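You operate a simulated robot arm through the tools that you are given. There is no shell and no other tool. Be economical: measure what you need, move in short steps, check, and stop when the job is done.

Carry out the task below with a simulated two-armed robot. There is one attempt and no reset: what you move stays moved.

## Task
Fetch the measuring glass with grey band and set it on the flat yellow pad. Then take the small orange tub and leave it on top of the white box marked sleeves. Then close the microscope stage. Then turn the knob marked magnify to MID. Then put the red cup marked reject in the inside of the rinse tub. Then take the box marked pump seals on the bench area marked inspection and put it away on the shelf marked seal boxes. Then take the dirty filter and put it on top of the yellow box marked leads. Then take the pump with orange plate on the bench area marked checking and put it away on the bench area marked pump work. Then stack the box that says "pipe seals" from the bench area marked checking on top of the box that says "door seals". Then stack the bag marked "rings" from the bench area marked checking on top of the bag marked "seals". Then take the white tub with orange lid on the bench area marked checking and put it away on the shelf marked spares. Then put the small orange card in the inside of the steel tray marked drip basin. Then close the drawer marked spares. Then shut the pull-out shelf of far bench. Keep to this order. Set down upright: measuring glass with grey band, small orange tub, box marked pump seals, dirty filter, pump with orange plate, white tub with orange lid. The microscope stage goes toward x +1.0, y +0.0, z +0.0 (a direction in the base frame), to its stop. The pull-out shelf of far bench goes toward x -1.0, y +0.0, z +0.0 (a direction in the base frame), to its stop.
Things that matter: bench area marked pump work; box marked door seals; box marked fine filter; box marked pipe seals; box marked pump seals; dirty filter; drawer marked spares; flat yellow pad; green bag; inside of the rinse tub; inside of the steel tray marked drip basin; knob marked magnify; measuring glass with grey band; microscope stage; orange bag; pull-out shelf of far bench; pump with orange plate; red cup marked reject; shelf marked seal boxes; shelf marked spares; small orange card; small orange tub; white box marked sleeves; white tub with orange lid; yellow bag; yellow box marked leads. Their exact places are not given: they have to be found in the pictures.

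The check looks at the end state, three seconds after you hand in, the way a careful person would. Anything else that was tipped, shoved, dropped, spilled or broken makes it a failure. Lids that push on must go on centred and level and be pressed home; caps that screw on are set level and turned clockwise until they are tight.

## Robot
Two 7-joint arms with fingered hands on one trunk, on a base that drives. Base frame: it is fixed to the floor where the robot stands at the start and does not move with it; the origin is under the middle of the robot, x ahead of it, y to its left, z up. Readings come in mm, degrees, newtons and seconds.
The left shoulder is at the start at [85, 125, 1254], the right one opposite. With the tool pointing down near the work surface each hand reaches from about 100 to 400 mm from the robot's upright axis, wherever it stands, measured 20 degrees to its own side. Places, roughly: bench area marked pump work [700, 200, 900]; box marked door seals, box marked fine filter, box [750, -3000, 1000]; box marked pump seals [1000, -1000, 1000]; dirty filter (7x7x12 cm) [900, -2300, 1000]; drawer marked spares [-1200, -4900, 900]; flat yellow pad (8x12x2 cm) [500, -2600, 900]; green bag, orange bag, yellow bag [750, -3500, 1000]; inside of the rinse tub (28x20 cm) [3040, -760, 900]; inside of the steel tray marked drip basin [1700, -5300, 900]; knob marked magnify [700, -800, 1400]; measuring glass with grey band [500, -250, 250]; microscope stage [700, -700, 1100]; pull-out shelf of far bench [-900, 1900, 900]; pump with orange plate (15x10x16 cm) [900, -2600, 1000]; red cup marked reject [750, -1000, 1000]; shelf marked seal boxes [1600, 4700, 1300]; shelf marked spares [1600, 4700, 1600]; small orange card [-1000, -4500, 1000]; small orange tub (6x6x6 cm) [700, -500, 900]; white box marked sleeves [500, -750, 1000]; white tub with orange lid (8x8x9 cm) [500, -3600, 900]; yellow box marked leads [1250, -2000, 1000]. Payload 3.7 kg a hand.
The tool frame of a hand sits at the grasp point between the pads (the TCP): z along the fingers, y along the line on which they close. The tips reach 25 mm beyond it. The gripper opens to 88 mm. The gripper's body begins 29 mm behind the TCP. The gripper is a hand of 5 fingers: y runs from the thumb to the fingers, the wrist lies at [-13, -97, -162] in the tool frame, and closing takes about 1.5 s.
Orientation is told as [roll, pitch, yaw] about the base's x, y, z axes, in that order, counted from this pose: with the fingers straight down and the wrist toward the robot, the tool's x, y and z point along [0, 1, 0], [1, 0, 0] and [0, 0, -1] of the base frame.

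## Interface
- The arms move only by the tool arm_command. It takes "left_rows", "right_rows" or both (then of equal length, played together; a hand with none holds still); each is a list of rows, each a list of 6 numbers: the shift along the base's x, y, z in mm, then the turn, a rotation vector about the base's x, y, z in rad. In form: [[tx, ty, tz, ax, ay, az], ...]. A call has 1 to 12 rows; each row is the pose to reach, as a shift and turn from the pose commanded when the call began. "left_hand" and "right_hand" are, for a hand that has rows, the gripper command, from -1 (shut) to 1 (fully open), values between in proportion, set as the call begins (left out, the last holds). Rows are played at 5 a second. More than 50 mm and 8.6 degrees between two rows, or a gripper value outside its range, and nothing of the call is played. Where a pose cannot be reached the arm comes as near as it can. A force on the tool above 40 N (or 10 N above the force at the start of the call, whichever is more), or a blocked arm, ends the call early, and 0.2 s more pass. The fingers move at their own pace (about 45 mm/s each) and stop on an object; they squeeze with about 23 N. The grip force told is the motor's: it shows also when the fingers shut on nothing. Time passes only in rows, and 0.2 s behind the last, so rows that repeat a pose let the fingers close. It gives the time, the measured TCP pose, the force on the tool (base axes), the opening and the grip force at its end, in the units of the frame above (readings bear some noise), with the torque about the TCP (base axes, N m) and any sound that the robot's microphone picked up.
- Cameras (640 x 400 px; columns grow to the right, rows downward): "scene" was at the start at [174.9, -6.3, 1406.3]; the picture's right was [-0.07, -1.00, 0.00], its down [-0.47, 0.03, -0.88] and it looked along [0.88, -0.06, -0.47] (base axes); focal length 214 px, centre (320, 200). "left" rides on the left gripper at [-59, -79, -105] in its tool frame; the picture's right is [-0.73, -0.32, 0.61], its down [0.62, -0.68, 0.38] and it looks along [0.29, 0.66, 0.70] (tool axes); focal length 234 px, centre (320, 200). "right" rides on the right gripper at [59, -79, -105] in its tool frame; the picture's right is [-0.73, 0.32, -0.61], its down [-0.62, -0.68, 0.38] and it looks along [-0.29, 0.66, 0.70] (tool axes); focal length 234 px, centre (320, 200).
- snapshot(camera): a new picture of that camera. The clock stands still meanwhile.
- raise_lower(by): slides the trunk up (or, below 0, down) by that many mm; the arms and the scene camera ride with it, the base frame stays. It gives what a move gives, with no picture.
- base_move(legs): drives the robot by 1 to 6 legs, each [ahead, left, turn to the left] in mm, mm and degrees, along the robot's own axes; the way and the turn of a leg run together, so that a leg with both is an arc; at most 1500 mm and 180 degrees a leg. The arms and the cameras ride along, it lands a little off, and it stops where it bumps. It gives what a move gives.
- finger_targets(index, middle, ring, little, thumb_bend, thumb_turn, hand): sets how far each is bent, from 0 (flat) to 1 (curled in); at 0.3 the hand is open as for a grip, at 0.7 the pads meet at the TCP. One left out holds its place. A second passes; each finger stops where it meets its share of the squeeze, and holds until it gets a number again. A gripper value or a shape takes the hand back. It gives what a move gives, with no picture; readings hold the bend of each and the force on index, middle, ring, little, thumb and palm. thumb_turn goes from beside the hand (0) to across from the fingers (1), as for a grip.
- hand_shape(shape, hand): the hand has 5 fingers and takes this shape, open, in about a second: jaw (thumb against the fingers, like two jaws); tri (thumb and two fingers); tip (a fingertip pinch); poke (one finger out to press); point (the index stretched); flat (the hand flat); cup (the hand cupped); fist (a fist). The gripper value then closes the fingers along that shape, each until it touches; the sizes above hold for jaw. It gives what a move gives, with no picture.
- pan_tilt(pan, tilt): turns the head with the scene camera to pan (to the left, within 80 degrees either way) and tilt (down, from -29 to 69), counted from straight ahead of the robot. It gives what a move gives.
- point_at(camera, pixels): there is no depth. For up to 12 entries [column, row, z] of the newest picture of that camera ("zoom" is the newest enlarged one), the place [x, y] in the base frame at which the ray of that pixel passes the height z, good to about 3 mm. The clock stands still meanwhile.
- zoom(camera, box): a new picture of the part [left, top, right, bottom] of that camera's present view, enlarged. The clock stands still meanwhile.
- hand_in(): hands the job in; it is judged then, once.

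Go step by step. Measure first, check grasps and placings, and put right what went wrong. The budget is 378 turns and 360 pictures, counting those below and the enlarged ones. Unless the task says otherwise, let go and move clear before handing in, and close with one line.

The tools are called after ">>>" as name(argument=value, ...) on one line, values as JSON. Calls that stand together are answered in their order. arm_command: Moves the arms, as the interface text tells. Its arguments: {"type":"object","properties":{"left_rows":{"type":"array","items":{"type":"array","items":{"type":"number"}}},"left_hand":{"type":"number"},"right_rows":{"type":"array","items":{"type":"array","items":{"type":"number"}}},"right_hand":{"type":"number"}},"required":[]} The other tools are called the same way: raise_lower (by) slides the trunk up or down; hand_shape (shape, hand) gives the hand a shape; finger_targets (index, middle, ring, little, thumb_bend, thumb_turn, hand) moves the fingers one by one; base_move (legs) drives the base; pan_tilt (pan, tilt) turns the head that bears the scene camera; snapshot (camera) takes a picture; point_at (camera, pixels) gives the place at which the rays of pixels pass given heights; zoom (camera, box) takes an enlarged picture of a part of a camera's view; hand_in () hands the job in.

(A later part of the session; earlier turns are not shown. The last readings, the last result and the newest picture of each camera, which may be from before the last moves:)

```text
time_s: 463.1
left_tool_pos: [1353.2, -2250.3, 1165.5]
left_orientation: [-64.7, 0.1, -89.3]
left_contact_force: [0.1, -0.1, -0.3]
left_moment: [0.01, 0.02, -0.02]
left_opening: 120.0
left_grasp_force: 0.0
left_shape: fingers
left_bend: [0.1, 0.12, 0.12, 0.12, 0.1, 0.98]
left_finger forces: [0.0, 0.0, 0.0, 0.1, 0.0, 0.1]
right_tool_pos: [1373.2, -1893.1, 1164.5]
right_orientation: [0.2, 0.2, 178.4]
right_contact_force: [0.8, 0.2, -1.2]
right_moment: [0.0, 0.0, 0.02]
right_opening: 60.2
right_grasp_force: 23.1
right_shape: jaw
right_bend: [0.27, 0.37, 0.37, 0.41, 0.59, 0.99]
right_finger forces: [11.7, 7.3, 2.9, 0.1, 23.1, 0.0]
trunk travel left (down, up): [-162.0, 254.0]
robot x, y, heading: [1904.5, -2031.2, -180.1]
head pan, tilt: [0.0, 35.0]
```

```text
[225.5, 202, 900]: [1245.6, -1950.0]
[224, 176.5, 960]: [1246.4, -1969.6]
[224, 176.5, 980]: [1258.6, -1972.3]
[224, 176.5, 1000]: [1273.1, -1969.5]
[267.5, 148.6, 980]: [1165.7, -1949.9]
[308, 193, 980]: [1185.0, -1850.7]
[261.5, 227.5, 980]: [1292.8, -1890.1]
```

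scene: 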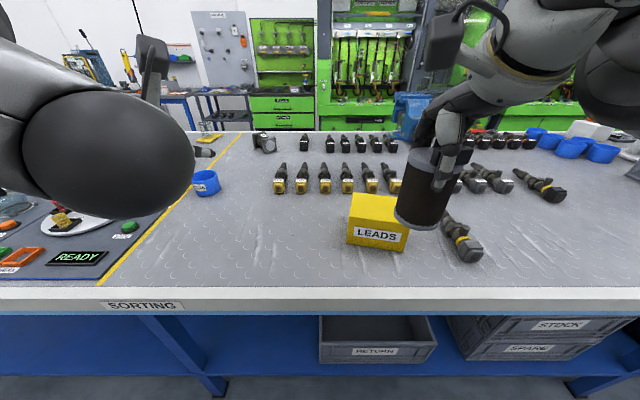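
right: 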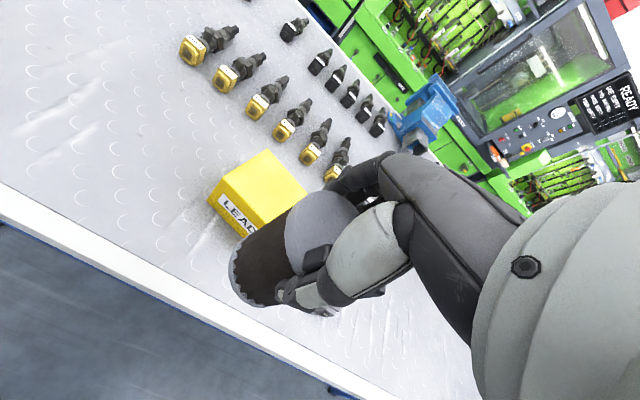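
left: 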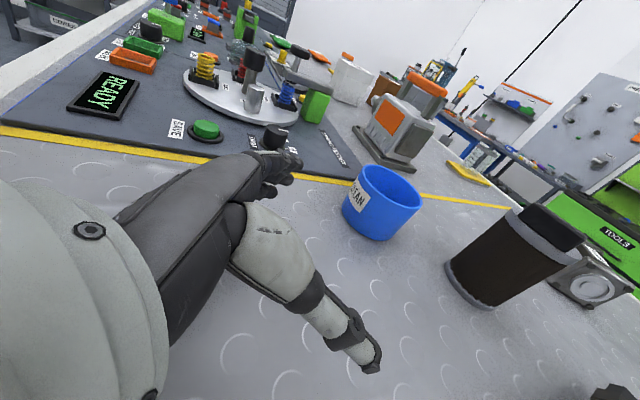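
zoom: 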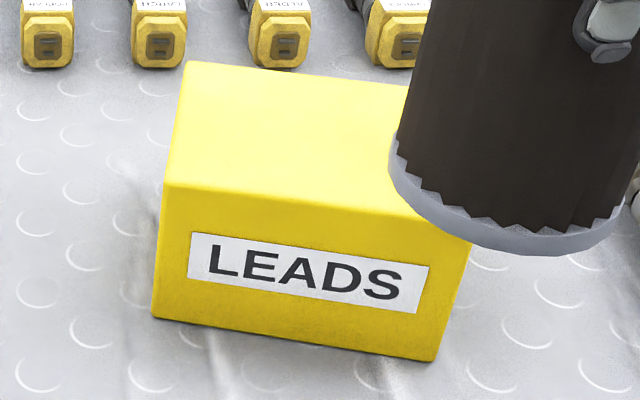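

The LEADS box top is z 980, centre about [1230, -1898]. I drive in so the filter is above it and lower.

>>> base_move(legs=[[143, 0, 0]])

>>> arm_command(right_rows=[[0, -5, -25, 0, 0, 0], [0, -5, -50, 0, 0, 0], [0, -5, -75, 0, 0, 0]])

>>> snapshot(camera="right")

>>> snapshot(camera="scene")

```text
time_s: 464.4
left_tool_pos: [1209.2, -2250.5, 1164.3]
left_orientation: [-64.7, 0.0, -89.4]
left_contact_force: [0.4, 0.0, 0.3]
left_moment: [-0.01, 0.02, 0.04]
left_opening: 120.3
left_grasp_force: 0.1
left_shape: fingers
left_bend: [0.1, 0.12, 0.12, 0.12, 0.1, 0.98]
left_finger forces: [0.0, 0.0, 0.0, 0.0, 0.2, 0.1]
right_tool_pos: [1231.2, -1891.3, 1164.1]
right_orientation: [0.1, 0.2, 178.3]
right_contact_force: [-1.0, 0.3, -1.3]
right_moment: [-0.05, -0.01, 0.02]
right_opening: 60.3
right_grasp_force: 23.1
right_shape: jaw
right_bend: [0.27, 0.37, 0.37, 0.41, 0.59, 0.99]
right_finger forces: [11.7, 7.4, 2.9, 0.0, 23.1, 0.0]
trunk travel left (down, up): [-162.0, 254.0]
robot x, y, heading: [1762.3, -2031.5, 180.0]
head pan, tilt: [0.0, 35.0]
```

```text
time_s: 465.2
left_tool_pos: [1210.3, -2250.4, 1164.6]
left_orientation: [-64.6, 0.0, -89.4]
left_contact_force: [-0.5, 0.1, 0.3]
left_moment: [-0.04, -0.01, -0.02]
left_opening: 119.9
left_grasp_force: 0.0
left_shape: fingers
left_bend: [0.1, 0.12, 0.12, 0.12, 0.1, 0.98]
left_finger forces: [0.0, 0.1, 0.0, 0.0, 0.0, 0.1]
right_tool_pos: [1229.4, -1896.6, 1089.8]
right_orientation: [0.0, 0.2, 178.3]
right_contact_force: [0.1, -0.4, -2.2]
right_moment: [-0.04, 0.01, -0.01]
right_opening: 59.9
right_grasp_force: 22.5
right_shape: jaw
right_bend: [0.27, 0.37, 0.37, 0.41, 0.59, 0.99]
right_finger forces: [11.7, 7.4, 3.0, 0.0, 22.9, 0.0]
trunk travel left (down, up): [-162.0, 254.0]
robot x, y, heading: [1759.1, -2033.4, 179.8]
head pan, tilt: [0.0, 35.0]
```

```text
196 pictures are left
```

right: 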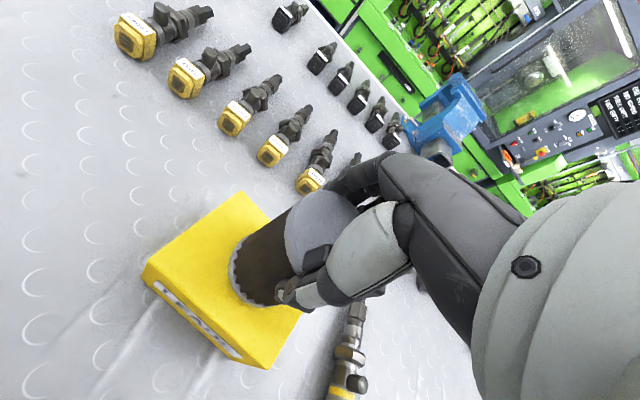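

```text
195 pictures are left
```

scene: 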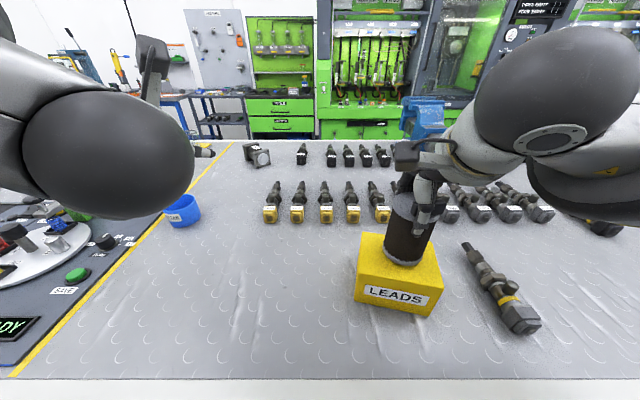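

Centred over the box. I lower to contact.

>>> arm_command(right_rows=[[0, 0, -6, 0, 0, 0], [0, 0, -10, 0, 0, 0], [0, 0, -13, 0, 0, 0], [0, 0, -16, 0, 0, 0]])

```text
time_s: 466.2
left_tool_pos: [1211.8, -2250.2, 1167.4]
left_orientation: [-64.9, 0.1, -89.3]
left_contact_force: [0.2, -0.2, 0.2]
left_moment: [-0.01, 0.0, -0.01]
left_opening: 120.3
left_grasp_force: 0.1
left_shape: fingers
left_bend: [0.1, 0.12, 0.12, 0.12, 0.1, 0.98]
left_finger forces: [0.1, 0.0, 0.0, 0.1, 0.1, 0.1]
right_tool_pos: [1231.7, -1896.7, 1077.2]
right_orientation: [0.3, -0.5, 178.4]
right_contact_force: [-0.2, -2.1, 22.9]
right_moment: [0.11, 0.23, 0.01]
right_opening: 58.5
right_grasp_force: 23.0
right_shape: jaw
right_bend: [0.27, 0.37, 0.37, 0.41, 0.6, 0.99]
right_finger forces: [12.0, 8.3, 3.5, 0.0, 26.7, 0.0]
trunk travel left (down, up): [-162.0, 254.0]
robot x, y, heading: [1763.8, -2033.5, 180.2]
head pan, tilt: [0.0, 35.0]
```

>>> arm_command(right_rows=[[0, 0, 2, 0, 0, 0]])

>>> finger_targets(hand="right", index=0.12, middle=0.15, ring=0.15, little=0.15, thumb_bend=0.1)

>>> arm_command(right_rows=[[0, 0, 20, 0, 0, 0], [0, 0, 50, 0, 0, 0], [0, 0, 95, 0, 0, 0], [0, 0, 140, 0, 0, 0]])

>>> snapshot(camera="right")

```text
time_s: 466.6
left_tool_pos: [1213.1, -2250.4, 1166.0]
left_orientation: [-64.8, 0.1, -89.3]
left_contact_force: [-0.2, -1.0, 0.4]
left_moment: [0.01, 0.04, 0.03]
left_opening: 120.3
left_grasp_force: 0.0
left_shape: fingers
left_bend: [0.1, 0.12, 0.12, 0.12, 0.1, 0.98]
left_finger forces: [0.0, 0.0, 0.0, 0.1, 0.0, 0.1]
right_tool_pos: [1231.2, -1897.1, 1076.9]
right_orientation: [0.0, -0.1, 178.3]
right_contact_force: [-0.6, -1.7, 23.6]
right_moment: [0.09, 0.36, 0.07]
right_opening: 58.3
right_grasp_force: 23.0
right_shape: jaw
right_bend: [0.27, 0.37, 0.37, 0.41, 0.61, 0.99]
right_finger forces: [13.0, 8.5, 3.5, 0.0, 26.7, 0.0]
trunk travel left (down, up): [-162.0, 254.0]
robot x, y, heading: [1761.2, -2030.7, 179.9]
head pan, tilt: [0.0, 35.0]
```

```text
time_s: 467.6
left_tool_pos: [1210.4, -2251.0, 1165.5]
left_orientation: [-64.6, 0.1, -89.4]
left_contact_force: [0.3, 0.2, 0.1]
left_moment: [-0.01, -0.02, -0.02]
left_opening: 120.1
left_grasp_force: 0.0
left_shape: fingers
left_bend: [0.1, 0.12, 0.12, 0.12, 0.1, 0.98]
left_finger forces: [0.0, 0.0, 0.1, 0.0, 0.0, 0.0]
right_tool_pos: [1230.3, -1896.4, 1076.2]
right_orientation: [0.2, 0.2, 178.3]
right_contact_force: [0.2, -0.4, -0.4]
right_moment: [0.01, -0.02, 0.01]
right_opening: 117.4
right_grasp_force: 0.0
right_shape: fingers
right_bend: [0.12, 0.15, 0.15, 0.15, 0.1, 1.0]
right_finger forces: [0.0, 0.0, 0.0, 0.0, 0.0, 0.0]
trunk travel left (down, up): [-162.0, 254.0]
robot x, y, heading: [1762.9, -2030.8, 180.3]
head pan, tilt: [0.0, 35.0]
```

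```text
time_s: 468.6
left_tool_pos: [1209.9, -2250.8, 1166.7]
left_orientation: [-64.8, 0.0, -89.3]
left_contact_force: [-0.4, -0.8, 0.0]
left_moment: [0.03, 0.01, 0.01]
left_opening: 120.2
left_grasp_force: 0.0
left_shape: fingers
left_bend: [0.1, 0.12, 0.12, 0.12, 0.1, 0.98]
left_finger forces: [0.0, 0.1, 0.0, 0.0, 0.0, 0.0]
right_tool_pos: [1231.4, -1895.9, 1216.1]
right_orientation: [0.1, 0.1, 178.3]
right_contact_force: [-1.4, -1.1, 0.4]
right_moment: [-0.02, 0.02, 0.0]
right_opening: 117.6
right_grasp_force: 0.0
right_shape: fingers
right_bend: [0.12, 0.15, 0.15, 0.15, 0.1, 1.0]
right_finger forces: [0.0, 0.0, 0.0, 0.0, 0.0, 0.0]
trunk travel left (down, up): [-162.0, 254.0]
robot x, y, heading: [1760.4, -2031.1, 180.0]
head pan, tilt: [0.0, 35.0]
```

```text
194 pictures are left
```

right: 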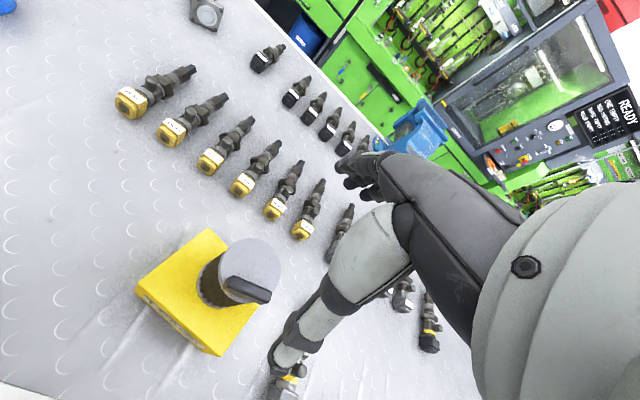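

The filter stands on the LEADS box. Next the orange-plate pump: I move along to look at it.

>>> base_move(legs=[[-150, 0, 0], [0, 640, 0]])

>>> pan_tilt(pan=5, tilt=30)

>>> snapshot(camera="scene")

>>> zoom(camera="scene", box=[200, 110, 420, 250])

```text
time_s: 475.7
left_tool_pos: [1358.9, -2887.0, 1166.4]
left_orientation: [-64.7, 0.2, -89.3]
left_contact_force: [-0.3, 0.4, -0.7]
left_moment: [0.0, 0.0, 0.0]
left_opening: 120.1
left_grasp_force: 0.1
left_shape: fingers
left_bend: [0.1, 0.12, 0.12, 0.12, 0.1, 0.98]
left_finger forces: [0.1, 0.0, 0.0, 0.0, 0.1, 0.0]
right_tool_pos: [1378.8, -2534.2, 1213.8]
right_orientation: [0.1, 0.1, 178.3]
right_contact_force: [0.2, 0.5, -0.3]
right_moment: [0.01, 0.01, -0.01]
right_opening: 117.9
right_grasp_force: 0.2
right_shape: fingers
right_bend: [0.12, 0.15, 0.15, 0.15, 0.1, 1.0]
right_finger forces: [0.1, 0.0, 0.0, 0.0, 0.1, 0.0]
trunk travel left (down, up): [-162.0, 254.0]
robot x, y, heading: [1917.2, -2670.9, -179.7]
head pan, tilt: [0.0, 35.0]
```

```text
time_s: 476.3
left_tool_pos: [1358.8, -2887.7, 1165.4]
left_orientation: [-64.6, 0.2, -89.2]
left_contact_force: [-0.2, 0.6, -0.2]
left_moment: [0.01, -0.01, -0.01]
left_opening: 120.1
left_grasp_force: 0.1
left_shape: fingers
left_bend: [0.1, 0.12, 0.12, 0.12, 0.1, 0.98]
left_finger forces: [0.0, 0.0, 0.1, 0.0, 0.0, 0.0]
right_tool_pos: [1377.8, -2533.4, 1214.8]
right_orientation: [0.0, 0.0, 178.5]
right_contact_force: [0.3, 0.4, 0.3]
right_moment: [0.0, -0.02, 0.01]
right_opening: 117.5
right_grasp_force: 0.1
right_shape: fingers
right_bend: [0.12, 0.15, 0.15, 0.15, 0.1, 1.0]
right_finger forces: [0.0, 0.0, 0.0, 0.1, 0.0, 0.0]
trunk travel left (down, up): [-162.0, 254.0]
robot x, y, heading: [1910.4, -2671.0, -180.1]
head pan, tilt: [5.0, 30.0]
```

```text
193 pictures are left
```

scene: 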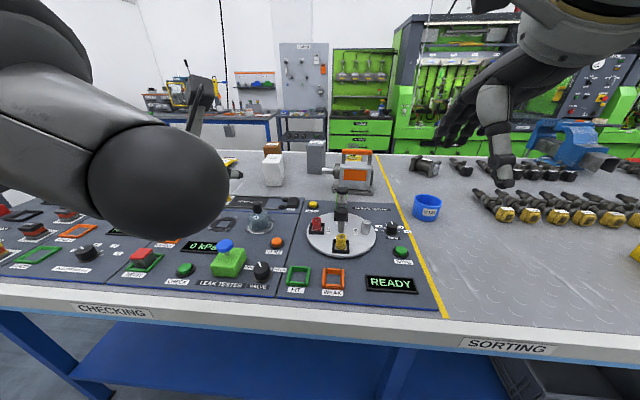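

```text
2.86 times, centred on (310, 180) of scene
```

zoom: 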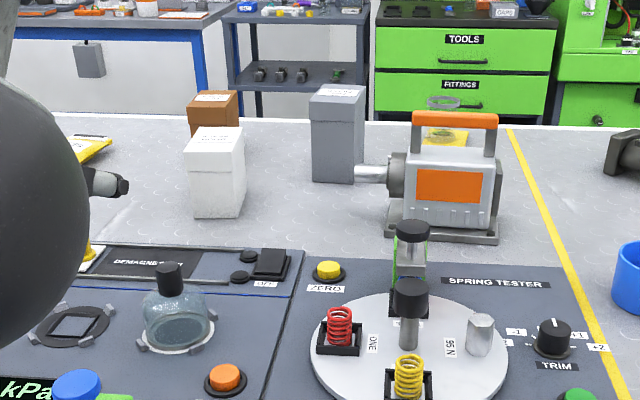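

>>> point_at(camera="scene", pixels=[[333.8, 189.8, 900], [373, 196, 900], [342.5, 152, 1055], [371.9, 153, 1055], [342.5, 152, 1040], [268, 187, 900], [281, 186, 900]])

>>> base_move(legs=[[-100, 0, 0], [0, 1450, 0], [0, 280, 0], [1200, 0, 0], [1100, 0, 0], [0, 0, 180]])

>>> pan_tilt(pan=30, tilt=30)

>>> snapshot(camera="scene")

```text
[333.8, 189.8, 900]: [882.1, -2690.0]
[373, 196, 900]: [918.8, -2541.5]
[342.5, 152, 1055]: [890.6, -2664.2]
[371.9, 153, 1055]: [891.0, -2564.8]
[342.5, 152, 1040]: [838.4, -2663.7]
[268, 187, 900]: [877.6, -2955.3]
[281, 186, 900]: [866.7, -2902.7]
```

```text
time_s: 510.9
left_tool_pos: [263.9, -4178.6, 1165.7]
left_orientation: [-64.6, 0.0, 90.4]
left_contact_force: [-1.4, 0.0, 0.5]
left_moment: [0.0, -0.01, 0.03]
left_opening: 119.9
left_grasp_force: 0.2
left_shape: fingers
left_bend: [0.1, 0.12, 0.12, 0.12, 0.1, 0.98]
left_finger forces: [0.0, 0.1, 0.0, 0.1, 0.1, 0.0]
right_tool_pos: [241.8, -4531.2, 1214.7]
right_orientation: [0.1, 0.3, -2.1]
right_contact_force: [0.5, 0.7, 1.1]
right_moment: [0.01, 0.03, -0.02]
right_opening: 117.5
right_grasp_force: 0.0
right_shape: fingers
right_bend: [0.12, 0.15, 0.15, 0.15, 0.1, 1.0]
right_finger forces: [0.1, 0.0, 0.1, 0.0, 0.0, 0.1]
trunk travel left (down, up): [-162.0, 254.0]
robot x, y, heading: [-288.9, -4395.4, -0.4]
head pan, tilt: [5.0, 30.0]
```

```text
time_s: 511.8
left_tool_pos: [264.6, -4179.4, 1165.0]
left_orientation: [-64.6, 0.0, 90.2]
left_contact_force: [0.2, 0.2, 0.4]
left_moment: [-0.02, 0.0, 0.01]
left_opening: 119.9
left_grasp_force: 0.0
left_shape: fingers
left_bend: [0.1, 0.12, 0.12, 0.12, 0.1, 0.98]
left_finger forces: [0.1, 0.0, 0.0, 0.1, 0.0, 0.1]
right_tool_pos: [242.0, -4531.9, 1214.4]
right_orientation: [0.1, 0.2, -2.0]
right_contact_force: [0.7, -0.5, 0.0]
right_moment: [-0.02, 0.0, 0.03]
right_opening: 117.6
right_grasp_force: 0.2
right_shape: fingers
right_bend: [0.12, 0.15, 0.15, 0.15, 0.1, 1.0]
right_finger forces: [0.0, 0.1, 0.0, 0.0, 0.1, 0.1]
trunk travel left (down, up): [-162.0, 254.0]
robot x, y, heading: [-289.3, -4394.0, -0.2]
head pan, tilt: [30.0, 30.0]
```

```text
191 pictures are left
```

scene: 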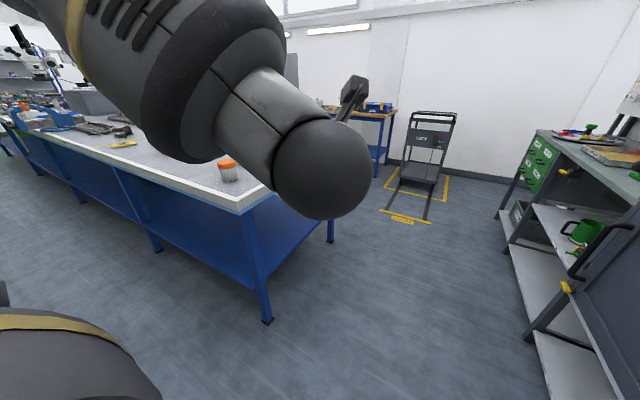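

I passed around to the front. Now I drive to the pump on the checking area.

>>> base_move(legs=[[0, 1450, 0], [0, 470, 0], [250, 0, 0]])

>>> pan_tilt(pan=-10, tilt=35)

>>> snapshot(camera="scene")

>>> snapshot(camera="right")

```text
time_s: 530.4
left_tool_pos: [508.9, -2243.6, 1165.1]
left_orientation: [-64.7, 0.1, 91.0]
left_contact_force: [0.2, -0.5, 0.1]
left_moment: [-0.01, 0.01, -0.02]
left_opening: 120.2
left_grasp_force: 0.1
left_shape: fingers
left_bend: [0.1, 0.12, 0.12, 0.12, 0.1, 0.98]
left_finger forces: [0.0, 0.0, 0.0, 0.0, 0.0, 0.0]
right_tool_pos: [490.7, -2597.0, 1216.3]
right_orientation: [0.1, 0.1, -1.3]
right_contact_force: [1.1, 0.9, 0.0]
right_moment: [-0.01, 0.03, -0.02]
right_opening: 117.5
right_grasp_force: 0.1
right_shape: fingers
right_bend: [0.12, 0.15, 0.15, 0.15, 0.1, 1.0]
right_finger forces: [0.1, 0.1, 0.0, 0.0, 0.0, 0.0]
trunk travel left (down, up): [-162.0, 254.0]
robot x, y, heading: [-43.3, -2460.1, 0.1]
head pan, tilt: [30.0, 30.0]
```

```text
time_s: 531.5
left_tool_pos: [509.1, -2241.4, 1165.7]
left_orientation: [-64.6, 0.1, 91.0]
left_contact_force: [0.6, 0.2, -0.3]
left_moment: [-0.01, -0.02, -0.01]
left_opening: 120.2
left_grasp_force: 0.0
left_shape: fingers
left_bend: [0.1, 0.12, 0.12, 0.12, 0.1, 0.98]
left_finger forces: [0.0, 0.1, 0.1, 0.1, 0.0, 0.0]
right_tool_pos: [491.1, -2597.2, 1215.7]
right_orientation: [0.1, 0.1, -1.4]
right_contact_force: [0.4, 1.3, 0.3]
right_moment: [0.01, 0.01, -0.02]
right_opening: 117.8
right_grasp_force: 0.0
right_shape: fingers
right_bend: [0.12, 0.15, 0.15, 0.15, 0.1, 1.0]
right_finger forces: [0.1, 0.0, 0.0, 0.0, 0.2, 0.1]
trunk travel left (down, up): [-162.0, 254.0]
robot x, y, heading: [-42.0, -2462.2, 0.2]
head pan, tilt: [-10.0, 35.0]
```

```text
190 pictures are left
```

scene: 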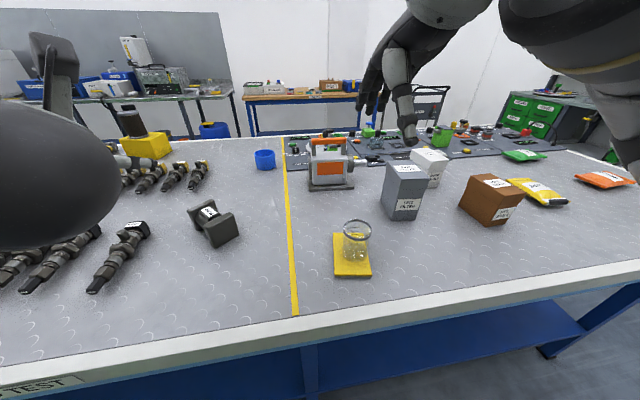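

```text
189 pictures are left
```

right: 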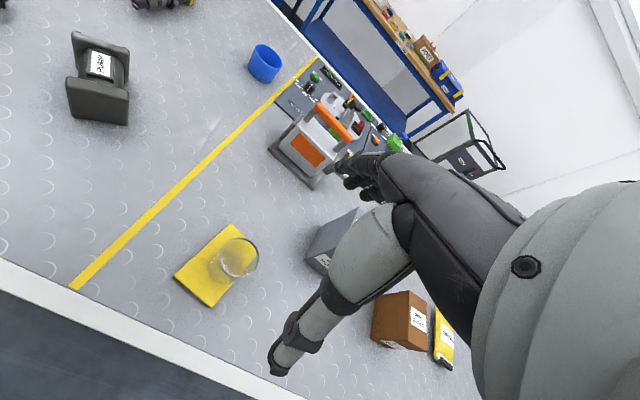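

>>> zoom(camera="scene", box=[290, 120, 400, 200])

>>> zoom(camera="right", box=[250, 80, 378, 200])

```text
5.00 times, centred on (345, 160) of scene
```

zoom: 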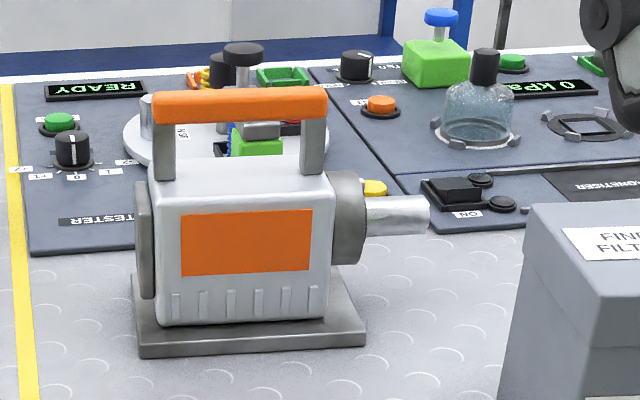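

```text
3.33 times, centred on (314, 140) of right
```

zoom: 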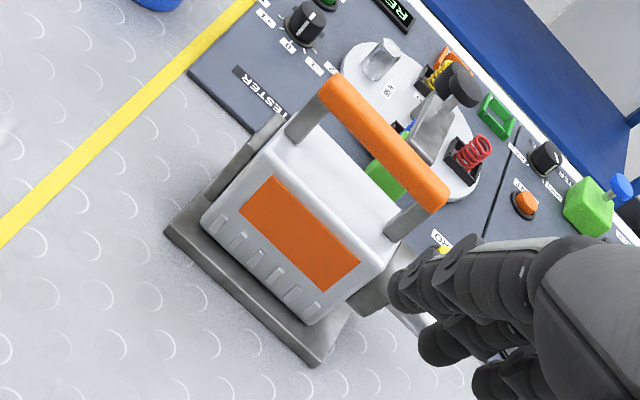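

>>> point_at(camera="scene", pixels=[[312, 141.4, 1030], [312, 141.4, 1050], [346.4, 140.6, 1030], [346.4, 140.6, 1050], [309, 190.5, 900], [354, 189, 900]])

>>> point_at(camera="right", pixels=[[318.5, 108.5, 1030], [318.5, 108.5, 1050], [350, 140, 1030], [350, 140, 1050], [267, 150, 900], [309, 190, 900]])

```text
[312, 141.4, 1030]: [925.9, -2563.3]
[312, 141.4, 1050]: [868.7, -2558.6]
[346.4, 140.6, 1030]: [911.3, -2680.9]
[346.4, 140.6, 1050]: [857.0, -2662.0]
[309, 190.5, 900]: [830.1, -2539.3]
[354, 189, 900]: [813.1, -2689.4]
```

```text
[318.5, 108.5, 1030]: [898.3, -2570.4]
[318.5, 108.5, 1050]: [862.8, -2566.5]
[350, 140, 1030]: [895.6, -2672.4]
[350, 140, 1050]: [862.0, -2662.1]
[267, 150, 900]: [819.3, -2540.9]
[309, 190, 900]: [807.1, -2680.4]
```

The handle bar centre is about [862, -2612, 1050], running along y. I align for a top grasp on the handle.

>>> raise_lower(by=50)

>>> base_move(legs=[[0, -20, 0], [142, 0, 0]])

>>> arm_command(right_rows=[[45, 0, -15, 0, 0, 0], [90, 0, -30, 0, 0, 0], [135, 0, -50, 0, 0, 0], [180, 0, -75, 0, 0, 0], [220, 0, -105, 0, 0, 0]], right_hand=1)

>>> snapshot(camera="right")

```text
time_s: 532.4
left_tool_pos: [510.7, -2240.9, 1212.8]
left_orientation: [-64.5, 0.1, 90.9]
left_contact_force: [0.3, -0.1, 0.1]
left_moment: [0.0, -0.02, 0.0]
left_opening: 120.1
left_grasp_force: 0.1
left_shape: fingers
left_bend: [0.1, 0.12, 0.12, 0.12, 0.1, 0.98]
left_finger forces: [0.0, 0.0, 0.1, 0.0, 0.1, 0.0]
right_tool_pos: [493.3, -2595.6, 1263.9]
right_orientation: [-0.1, 0.3, -1.4]
right_contact_force: [0.1, 0.7, -0.8]
right_moment: [0.03, 0.02, 0.03]
right_opening: 117.7
right_grasp_force: 0.0
right_shape: fingers
right_bend: [0.12, 0.15, 0.15, 0.15, 0.1, 1.0]
right_finger forces: [0.0, 0.0, 0.1, 0.0, 0.1, 0.0]
trunk travel left (down, up): [-212.0, 204.0]
robot x, y, heading: [-44.8, -2459.6, 0.4]
head pan, tilt: [-10.0, 35.0]
```

```text
time_s: 534.2
left_tool_pos: [651.5, -2260.6, 1216.0]
left_orientation: [-64.6, 0.2, 91.0]
left_contact_force: [0.1, -0.5, -0.1]
left_moment: [-0.01, -0.02, -0.01]
left_opening: 120.0
left_grasp_force: 0.0
left_shape: fingers
left_bend: [0.1, 0.12, 0.12, 0.12, 0.1, 0.98]
left_finger forces: [0.0, 0.0, 0.1, 0.0, 0.0, 0.1]
right_tool_pos: [632.8, -2614.2, 1265.3]
right_orientation: [0.1, 0.1, -1.4]
right_contact_force: [0.1, 0.1, -1.0]
right_moment: [0.0, 0.04, -0.01]
right_opening: 117.6
right_grasp_force: 0.0
right_shape: fingers
right_bend: [0.12, 0.15, 0.15, 0.15, 0.1, 1.0]
right_finger forces: [0.0, 0.0, 0.0, 0.0, 0.1, 0.0]
trunk travel left (down, up): [-212.0, 204.0]
robot x, y, heading: [98.6, -2480.4, 0.2]
head pan, tilt: [-10.0, 35.0]
```

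```text
refused: row 4 steps farther than a row can; nothing moved
```

```text
186 pictures are left
```

right: 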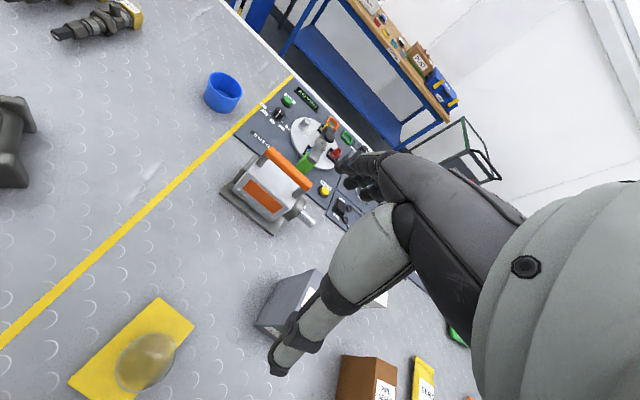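

>>> arm_command(right_rows=[[40, 0, -15, 0, 0, 0], [80, 0, -30, 0, 0, 0], [120, 0, -50, 0, 0, 0], [160, 0, -70, 0, 0, 0], [198, 1, -95, 0, 0, 0], [229, 2, -120, 0, 0, 0]], right_hand=1)

>>> snapshot(camera="right")

>>> snapshot(camera="scene")

```text
time_s: 535.6
left_tool_pos: [651.3, -2260.9, 1214.3]
left_orientation: [-64.6, 0.1, 91.1]
left_contact_force: [-0.1, 0.3, -0.3]
left_moment: [0.0, 0.02, -0.01]
left_opening: 119.8
left_grasp_force: 0.0
left_shape: fingers
left_bend: [0.1, 0.12, 0.12, 0.12, 0.1, 0.98]
left_finger forces: [0.0, 0.0, 0.1, 0.0, 0.0, 0.1]
right_tool_pos: [860.5, -2612.6, 1145.0]
right_orientation: [0.0, 0.1, -1.3]
right_contact_force: [0.4, 0.7, 0.1]
right_moment: [-0.03, -0.03, -0.03]
right_opening: 88.1
right_grasp_force: 0.0
right_shape: jaw
right_bend: [0.3, 0.3, 0.3, 0.3, 0.3, 0.98]
right_finger forces: [0.1, 0.0, 0.1, 0.0, 0.0, 0.1]
trunk travel left (down, up): [-212.0, 204.0]
robot x, y, heading: [100.1, -2479.8, 0.4]
head pan, tilt: [-10.0, 35.0]
```

```text
185 pictures are left
```

right: 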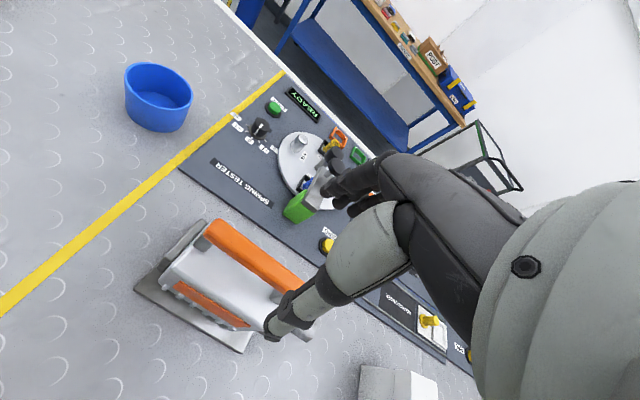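

```text
184 pictures are left
```

scene: 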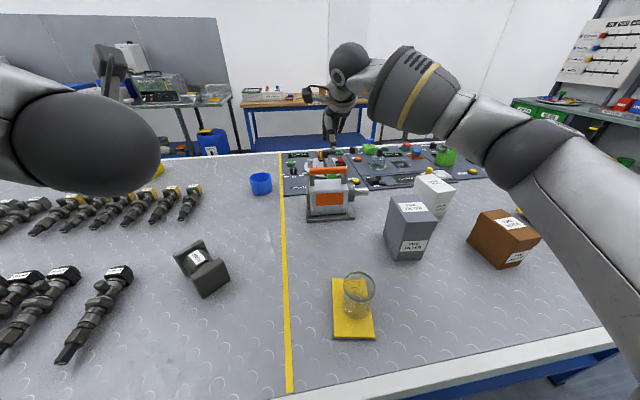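

>>> zoom(camera="right", box=[130, 190, 340, 360])

>>> point_at(camera="right", pixels=[[212, 230, 1060], [290, 284, 1060], [207, 235, 1045], [212, 230, 1050], [290, 284, 1050]])

```text
2.35 times, centred on (235, 275) of right
```

zoom: 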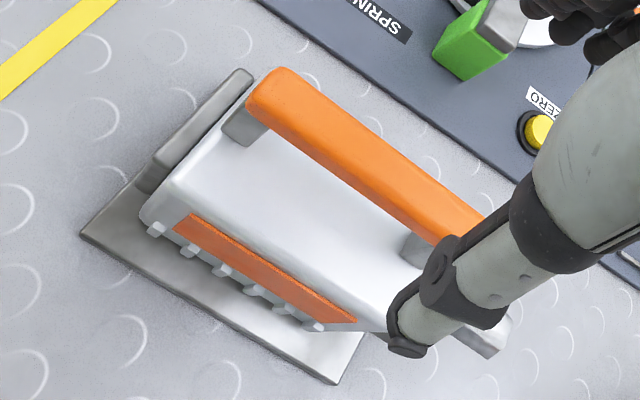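

```text
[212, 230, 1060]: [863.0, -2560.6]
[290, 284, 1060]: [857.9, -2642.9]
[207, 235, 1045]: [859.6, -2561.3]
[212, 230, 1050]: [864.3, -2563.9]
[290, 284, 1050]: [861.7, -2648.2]
```

>>> arm_command(right_rows=[[1, 0, -30, 0, 0, 0], [1, 0, -60, 0, 0, 0], [1, 0, -80, 0, 0, 0], [1, 0, -93, 0, 0, 0]])

>>> arm_command(right_rows=[[0, 0, 0, 0, 0, 0], [0, 0, 0, 0, 0, 0], [0, 0, 0, 0, 0, 0], [0, 0, 0, 0, 0, 0], [0, 0, 0, 0, 0, 0], [0, 0, 0, 0, 0, 0], [0, 0, 0, 0, 0, 0], [0, 0, 0, 0, 0, 0]], right_hand=-1)

>>> snapshot(camera="right")

```text
time_s: 536.6
left_tool_pos: [650.9, -2259.9, 1216.5]
left_orientation: [-64.7, 0.0, 91.0]
left_contact_force: [0.2, -0.1, -0.4]
left_moment: [-0.07, 0.0, 0.02]
left_opening: 120.0
left_grasp_force: 0.0
left_shape: fingers
left_bend: [0.1, 0.12, 0.12, 0.12, 0.1, 0.98]
left_finger forces: [0.0, 0.0, 0.0, 0.1, 0.0, 0.1]
right_tool_pos: [863.1, -2612.4, 1050.1]
right_orientation: [0.0, 0.1, -1.3]
right_contact_force: [-0.4, -0.5, -0.4]
right_moment: [0.0, -0.01, 0.02]
right_opening: 88.1
right_grasp_force: 0.0
right_shape: jaw
right_bend: [0.3, 0.3, 0.3, 0.3, 0.3, 0.98]
right_finger forces: [0.1, 0.1, 0.1, 0.0, 0.1, 0.0]
trunk travel left (down, up): [-212.0, 204.0]
robot x, y, heading: [97.4, -2481.7, 0.3]
head pan, tilt: [-10.0, 35.0]
```

```text
time_s: 538.4
left_tool_pos: [651.4, -2261.1, 1214.3]
left_orientation: [-64.6, 0.1, 91.0]
left_contact_force: [0.3, -0.5, 0.2]
left_moment: [-0.03, 0.04, 0.0]
left_opening: 120.3
left_grasp_force: 0.1
left_shape: fingers
left_bend: [0.1, 0.12, 0.12, 0.12, 0.1, 0.98]
left_finger forces: [0.0, 0.0, 0.0, 0.0, 0.0, 0.0]
right_tool_pos: [863.4, -2612.5, 1049.8]
right_orientation: [0.0, 0.3, -1.3]
right_contact_force: [-0.7, 1.3, 0.4]
right_moment: [-0.03, 0.08, 0.05]
right_opening: 9.7
right_grasp_force: 23.2
right_shape: jaw
right_bend: [0.74, 0.71, 0.65, 0.59, 0.76, 1.0]
right_finger forces: [10.8, 3.8, 2.2, 1.4, 18.9, 0.0]
trunk travel left (down, up): [-212.0, 204.0]
robot x, y, heading: [101.0, -2481.3, 0.3]
head pan, tilt: [-10.0, 35.0]
```

```text
182 pictures are left
```

right: 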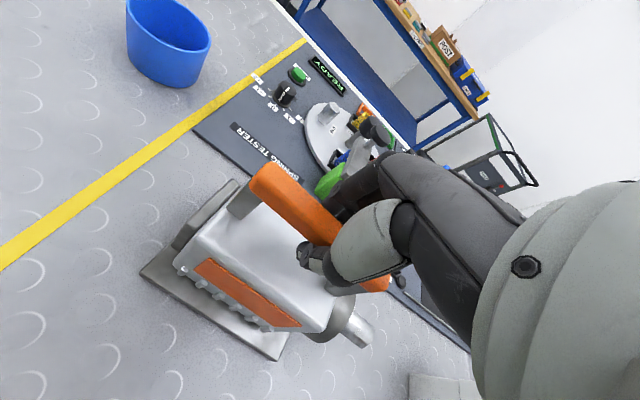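

The fingers wrap the handle. I lift gently.

>>> arm_command(right_rows=[[0, 0, 10, 0, 0, 0], [0, 0, 25, 0, 0, 0], [0, 0, 50, 0, 0, 0], [0, 0, 80, 0, 0, 0]])

>>> snapshot(camera="right")

>>> snapshot(camera="scene")

```text
time_s: 539.4
left_tool_pos: [651.1, -2260.6, 1215.1]
left_orientation: [-64.7, 0.1, 91.0]
left_contact_force: [1.2, 0.1, 0.0]
left_moment: [-0.03, -0.01, -0.02]
left_opening: 120.4
left_grasp_force: 0.1
left_shape: fingers
left_bend: [0.1, 0.12, 0.12, 0.12, 0.1, 0.98]
left_finger forces: [0.0, 0.0, 0.1, 0.0, 0.1, 0.0]
right_tool_pos: [863.2, -2612.7, 1131.4]
right_orientation: [0.0, 0.1, -1.3]
right_contact_force: [-1.1, 0.3, -13.5]
right_moment: [0.02, 0.08, 0.01]
right_opening: 9.7
right_grasp_force: 22.6
right_shape: jaw
right_bend: [0.74, 0.71, 0.69, 0.65, 0.76, 1.0]
right_finger forces: [11.5, 3.8, 2.6, 1.1, 19.2, 0.0]
trunk travel left (down, up): [-212.0, 204.0]
robot x, y, heading: [98.1, -2481.4, 0.3]
head pan, tilt: [-10.0, 35.0]
```

```text
181 pictures are left
```

right: 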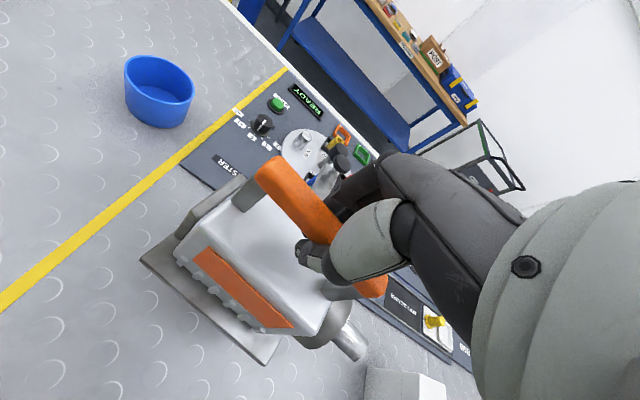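

```text
180 pictures are left
```

scene: 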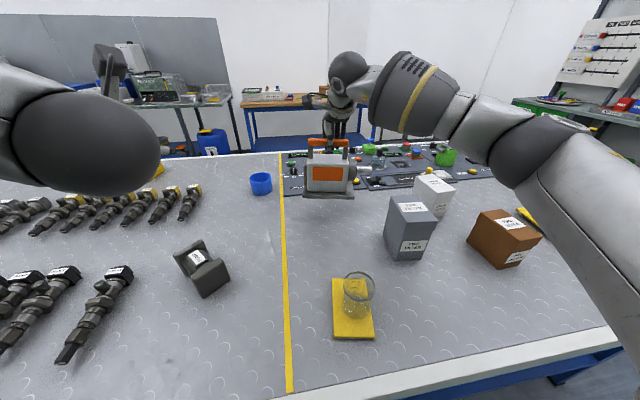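

The pump is up, level (1.4 kg), its base 150 mm below the TCP. I raise it well above the glass, retract and drive to the pump-work area.

>>> arm_command(right_rows=[[0, 0, 45, 0, 0, 0], [0, 0, 90, 0, 0, 0], [-20, 0, 125, 0, 0, 0], [-60, 0, 140, 0, 0, 0], [-105, 0, 145, 0, 0, 0], [-150, 0, 145, 0, 0, 0], [-195, 0, 145, 0, 0, 0], [-240, 0, 145, 0, 0, 0], [-285, 0, 145, 0, 0, 0], [-325, 0, 145, 0, 0, 0]])

>>> base_move(legs=[[-430, 0, 0], [0, 1450, 0], [0, 1090, 0]])

>>> pan_tilt(pan=0, tilt=40)

>>> snapshot(camera="scene")

```text
time_s: 541.6
left_tool_pos: [649.8, -2261.1, 1216.0]
left_orientation: [-64.8, 0.1, 91.1]
left_contact_force: [-0.5, 0.3, 0.5]
left_moment: [0.0, -0.01, 0.02]
left_opening: 120.2
left_grasp_force: 0.1
left_shape: fingers
left_bend: [0.1, 0.12, 0.12, 0.12, 0.1, 0.98]
left_finger forces: [0.0, 0.0, 0.0, 0.1, 0.0, 0.0]
right_tool_pos: [535.7, -2613.0, 1277.2]
right_orientation: [0.1, 0.1, -1.3]
right_contact_force: [-2.1, -1.0, -13.4]
right_moment: [0.02, 0.07, 0.01]
right_opening: 9.7
right_grasp_force: 23.4
right_shape: jaw
right_bend: [0.73, 0.72, 0.7, 0.68, 0.78, 1.0]
right_finger forces: [13.9, 3.5, 2.4, 1.0, 17.4, 0.0]
trunk travel left (down, up): [-212.0, 204.0]
robot x, y, heading: [97.9, -2479.6, 0.3]
head pan, tilt: [-10.0, 35.0]
```

```text
time_s: 566.2
left_tool_pos: [186.8, 280.9, 1214.5]
left_orientation: [-64.5, 0.1, 91.3]
left_contact_force: [0.4, -0.1, -0.4]
left_moment: [-0.04, 0.0, -0.01]
left_opening: 120.0
left_grasp_force: 0.1
left_shape: fingers
left_bend: [0.1, 0.12, 0.12, 0.12, 0.1, 0.98]
left_finger forces: [0.0, 0.0, 0.1, 0.0, 0.0, 0.0]
right_tool_pos: [75.2, -73.0, 1276.9]
right_orientation: [0.2, 0.1, -0.9]
right_contact_force: [-0.3, 0.1, -13.8]
right_moment: [-0.02, 0.06, 0.0]
right_opening: 9.7
right_grasp_force: 23.1
right_shape: jaw
right_bend: [0.74, 0.72, 0.7, 0.69, 0.77, 1.0]
right_finger forces: [13.1, 2.4, 2.3, 1.2, 18.7, 0.1]
trunk travel left (down, up): [-212.0, 204.0]
robot x, y, heading: [-364.6, 57.0, 1.0]
head pan, tilt: [-10.0, 35.0]
```

```text
time_s: 566.9
left_tool_pos: [186.0, 280.4, 1216.0]
left_orientation: [-64.6, 0.0, 91.2]
left_contact_force: [0.6, -0.1, -1.3]
left_moment: [-0.02, -0.02, 0.01]
left_opening: 120.0
left_grasp_force: 0.1
left_shape: fingers
left_bend: [0.1, 0.12, 0.12, 0.12, 0.1, 0.98]
left_finger forces: [0.0, 0.0, 0.0, 0.0, 0.0, 0.0]
right_tool_pos: [74.0, -71.9, 1277.4]
right_orientation: [0.0, 0.2, -0.9]
right_contact_force: [0.1, 0.1, -13.1]
right_moment: [0.02, 0.08, -0.04]
right_opening: 9.9
right_grasp_force: 23.5
right_shape: jaw
right_bend: [0.74, 0.72, 0.7, 0.69, 0.77, 1.0]
right_finger forces: [13.3, 2.5, 2.3, 1.1, 18.9, 0.0]
trunk travel left (down, up): [-212.0, 204.0]
robot x, y, heading: [-364.3, 54.4, 0.7]
head pan, tilt: [0.0, 40.0]
```

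```text
179 pictures are left
```

scene: 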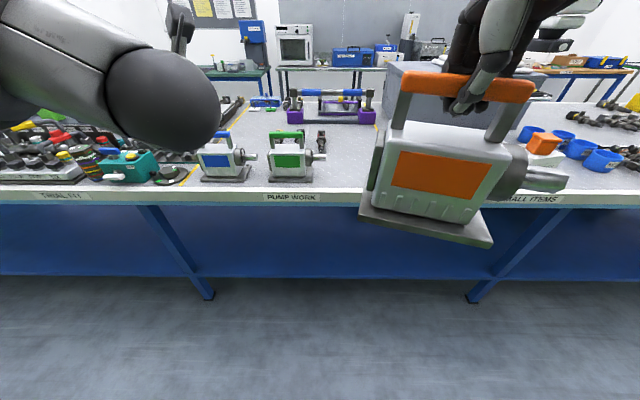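

>>> snapshot(camera="right")

>>> zoom(camera="scene", box=[180, 85, 400, 215])

>>> point_at(camera="scene", pixels=[[268, 180, 900], [313, 178, 900], [378, 125, 900], [360, 190, 900], [240, 130, 900], [325, 150, 900], [290, 122, 900], [372, 122, 900]])

```text
178 pictures are left
```

right: 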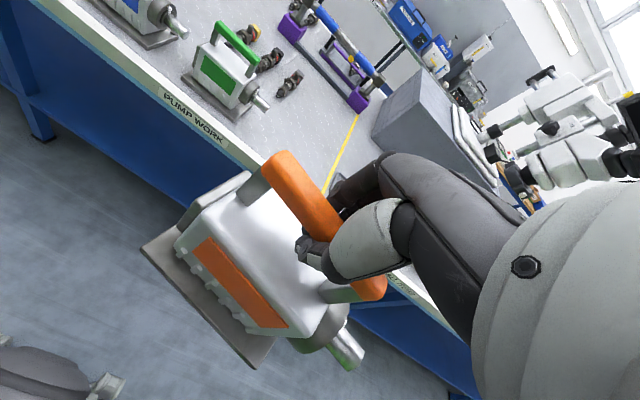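

```text
2.91 times, centred on (290, 150) of scene
```

zoom: 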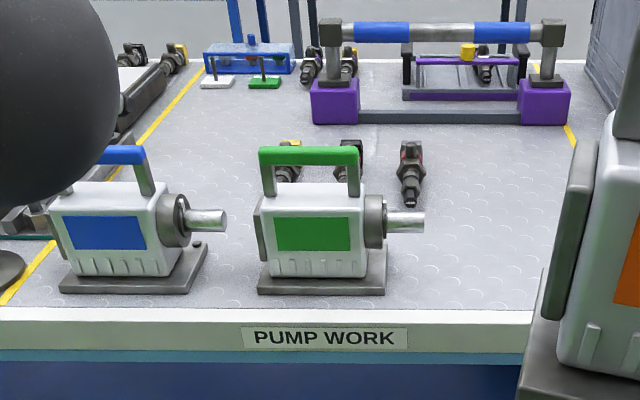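

```text
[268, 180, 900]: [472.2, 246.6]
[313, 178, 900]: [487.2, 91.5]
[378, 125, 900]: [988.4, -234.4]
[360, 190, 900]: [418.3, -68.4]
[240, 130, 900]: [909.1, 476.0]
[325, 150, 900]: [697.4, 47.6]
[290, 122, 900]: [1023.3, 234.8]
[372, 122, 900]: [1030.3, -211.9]
```

The free part of the pump-work area is right of the green pump. I drive in and move the pump to about [580, -85].

>>> base_move(legs=[[420, -10, -0.7]])

>>> arm_command(right_rows=[[30, 0, -35, 0, 0, 0], [60, 0, -70, 0, 0, 0], [85, 0, -110, 0, 0, 0], [85, 0, -155, 0, 0, 0], [85, 0, -190, 0, 0, 0]])

>>> snapshot(camera="scene")

>>> snapshot(camera="right")

```text
time_s: 569.5
left_tool_pos: [607.5, 266.0, 1216.0]
left_orientation: [-64.7, 0.1, 90.6]
left_contact_force: [-0.3, -0.1, -0.1]
left_moment: [0.02, -0.01, 0.0]
left_opening: 120.1
left_grasp_force: 0.0
left_shape: fingers
left_bend: [0.1, 0.12, 0.12, 0.12, 0.1, 0.98]
left_finger forces: [0.0, 0.0, 0.0, 0.1, 0.0, 0.0]
right_tool_pos: [491.2, -84.7, 1277.3]
right_orientation: [0.0, 0.2, -1.6]
right_contact_force: [0.3, 0.3, -14.5]
right_moment: [-0.03, 0.01, 0.02]
right_opening: 9.6
right_grasp_force: 23.3
right_shape: jaw
right_bend: [0.74, 0.72, 0.7, 0.69, 0.78, 1.0]
right_finger forces: [13.4, 2.5, 2.4, 1.0, 18.9, 0.0]
trunk travel left (down, up): [-212.0, 204.0]
robot x, y, heading: [56.3, 51.2, -0.2]
head pan, tilt: [0.0, 40.0]
```

```text
time_s: 570.7
left_tool_pos: [607.9, 267.0, 1214.9]
left_orientation: [-64.6, 0.1, 90.5]
left_contact_force: [-0.4, -0.1, -0.3]
left_moment: [0.02, -0.03, 0.0]
left_opening: 120.3
left_grasp_force: 0.0
left_shape: fingers
left_bend: [0.1, 0.12, 0.12, 0.12, 0.1, 0.98]
left_finger forces: [0.0, 0.1, 0.0, 0.1, 0.0, 0.0]
right_tool_pos: [575.9, -84.1, 1087.3]
right_orientation: [0.1, 0.2, -1.6]
right_contact_force: [-0.5, 0.7, -14.0]
right_moment: [-0.04, 0.01, 0.0]
right_opening: 9.7
right_grasp_force: 22.8
right_shape: jaw
right_bend: [0.74, 0.72, 0.7, 0.7, 0.78, 1.0]
right_finger forces: [13.3, 2.3, 2.1, 1.2, 19.6, 0.0]
trunk travel left (down, up): [-212.0, 204.0]
robot x, y, heading: [51.6, 47.7, -0.0]
head pan, tilt: [0.0, 40.0]
```

```text
176 pictures are left
```

scene: 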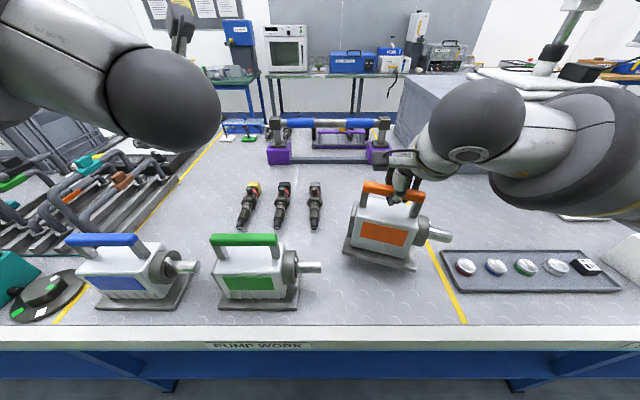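

```text
175 pictures are left
```

right: 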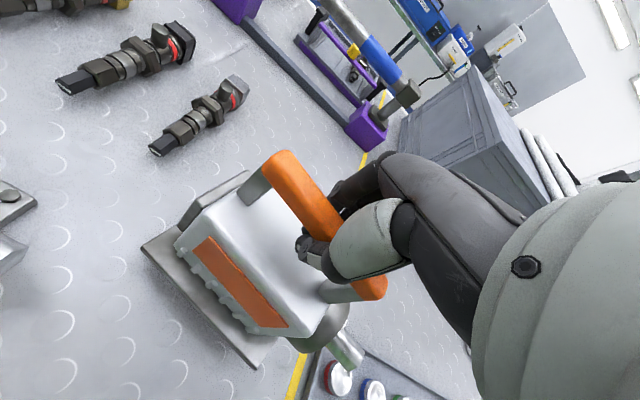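

>>> arm_command(right_rows=[[5, 10, -12, 0, 0, 0], [5, 12, -22, 0, 0, 0], [5, 12, -28, 0, 0, 0], [5, 12, -32, 0, 0, 0]])

>>> snapshot(camera="right")

```text
time_s: 571.7
left_tool_pos: [606.6, 266.0, 1215.6]
left_orientation: [-64.6, 0.1, 90.6]
left_contact_force: [0.1, 0.1, -0.2]
left_moment: [0.02, 0.0, 0.02]
left_opening: 120.3
left_grasp_force: 0.1
left_shape: fingers
left_bend: [0.1, 0.12, 0.12, 0.12, 0.1, 0.98]
left_finger forces: [0.0, 0.1, 0.0, 0.0, 0.0, 0.0]
right_tool_pos: [580.5, -72.3, 1054.7]
right_orientation: [0.1, 0.2, -1.6]
right_contact_force: [1.0, -0.7, -13.6]
right_moment: [-0.01, -0.01, -0.01]
right_opening: 9.7
right_grasp_force: 22.8
right_shape: jaw
right_bend: [0.74, 0.72, 0.7, 0.7, 0.78, 1.0]
right_finger forces: [13.4, 2.2, 2.1, 1.4, 19.3, 0.1]
trunk travel left (down, up): [-212.0, 204.0]
robot x, y, heading: [49.9, 51.0, 0.2]
head pan, tilt: [0.0, 40.0]
```

```text
174 pictures are left
```

right: 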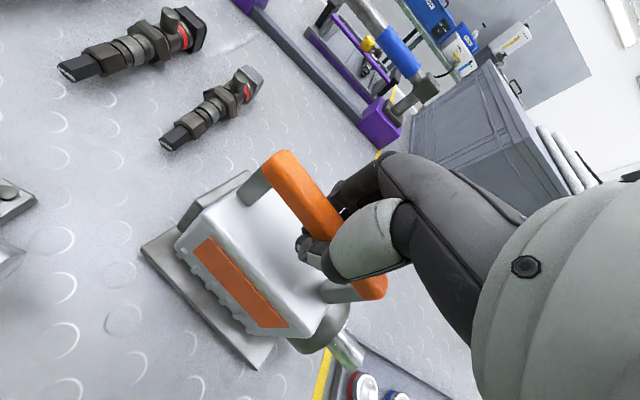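

>>> arm_command(right_rows=[[0, 0, -3, 0, 0, 0], [0, 0, -6, 0, 0, 0], [0, 0, -9, 0, 0, 0]])

```text
time_s: 572.5
left_tool_pos: [605.2, 267.5, 1214.9]
left_orientation: [-64.6, 0.1, 90.8]
left_contact_force: [0.7, -0.3, 0.3]
left_moment: [0.0, 0.0, -0.01]
left_opening: 120.1
left_grasp_force: 0.1
left_shape: fingers
left_bend: [0.1, 0.12, 0.12, 0.12, 0.1, 0.98]
left_finger forces: [0.0, 0.0, 0.0, 0.1, 0.0, 0.1]
right_tool_pos: [581.4, -71.2, 1047.2]
right_orientation: [0.0, 0.0, -1.4]
right_contact_force: [-1.5, 4.5, -4.9]
right_moment: [0.01, -0.04, 0.03]
right_opening: 9.9
right_grasp_force: 22.8
right_shape: jaw
right_bend: [0.74, 0.72, 0.7, 0.7, 0.78, 1.0]
right_finger forces: [10.9, 1.2, 1.0, 1.2, 18.0, 0.0]
trunk travel left (down, up): [-212.0, 204.0]
robot x, y, heading: [49.9, 50.9, -0.0]
head pan, tilt: [0.0, 40.0]
```

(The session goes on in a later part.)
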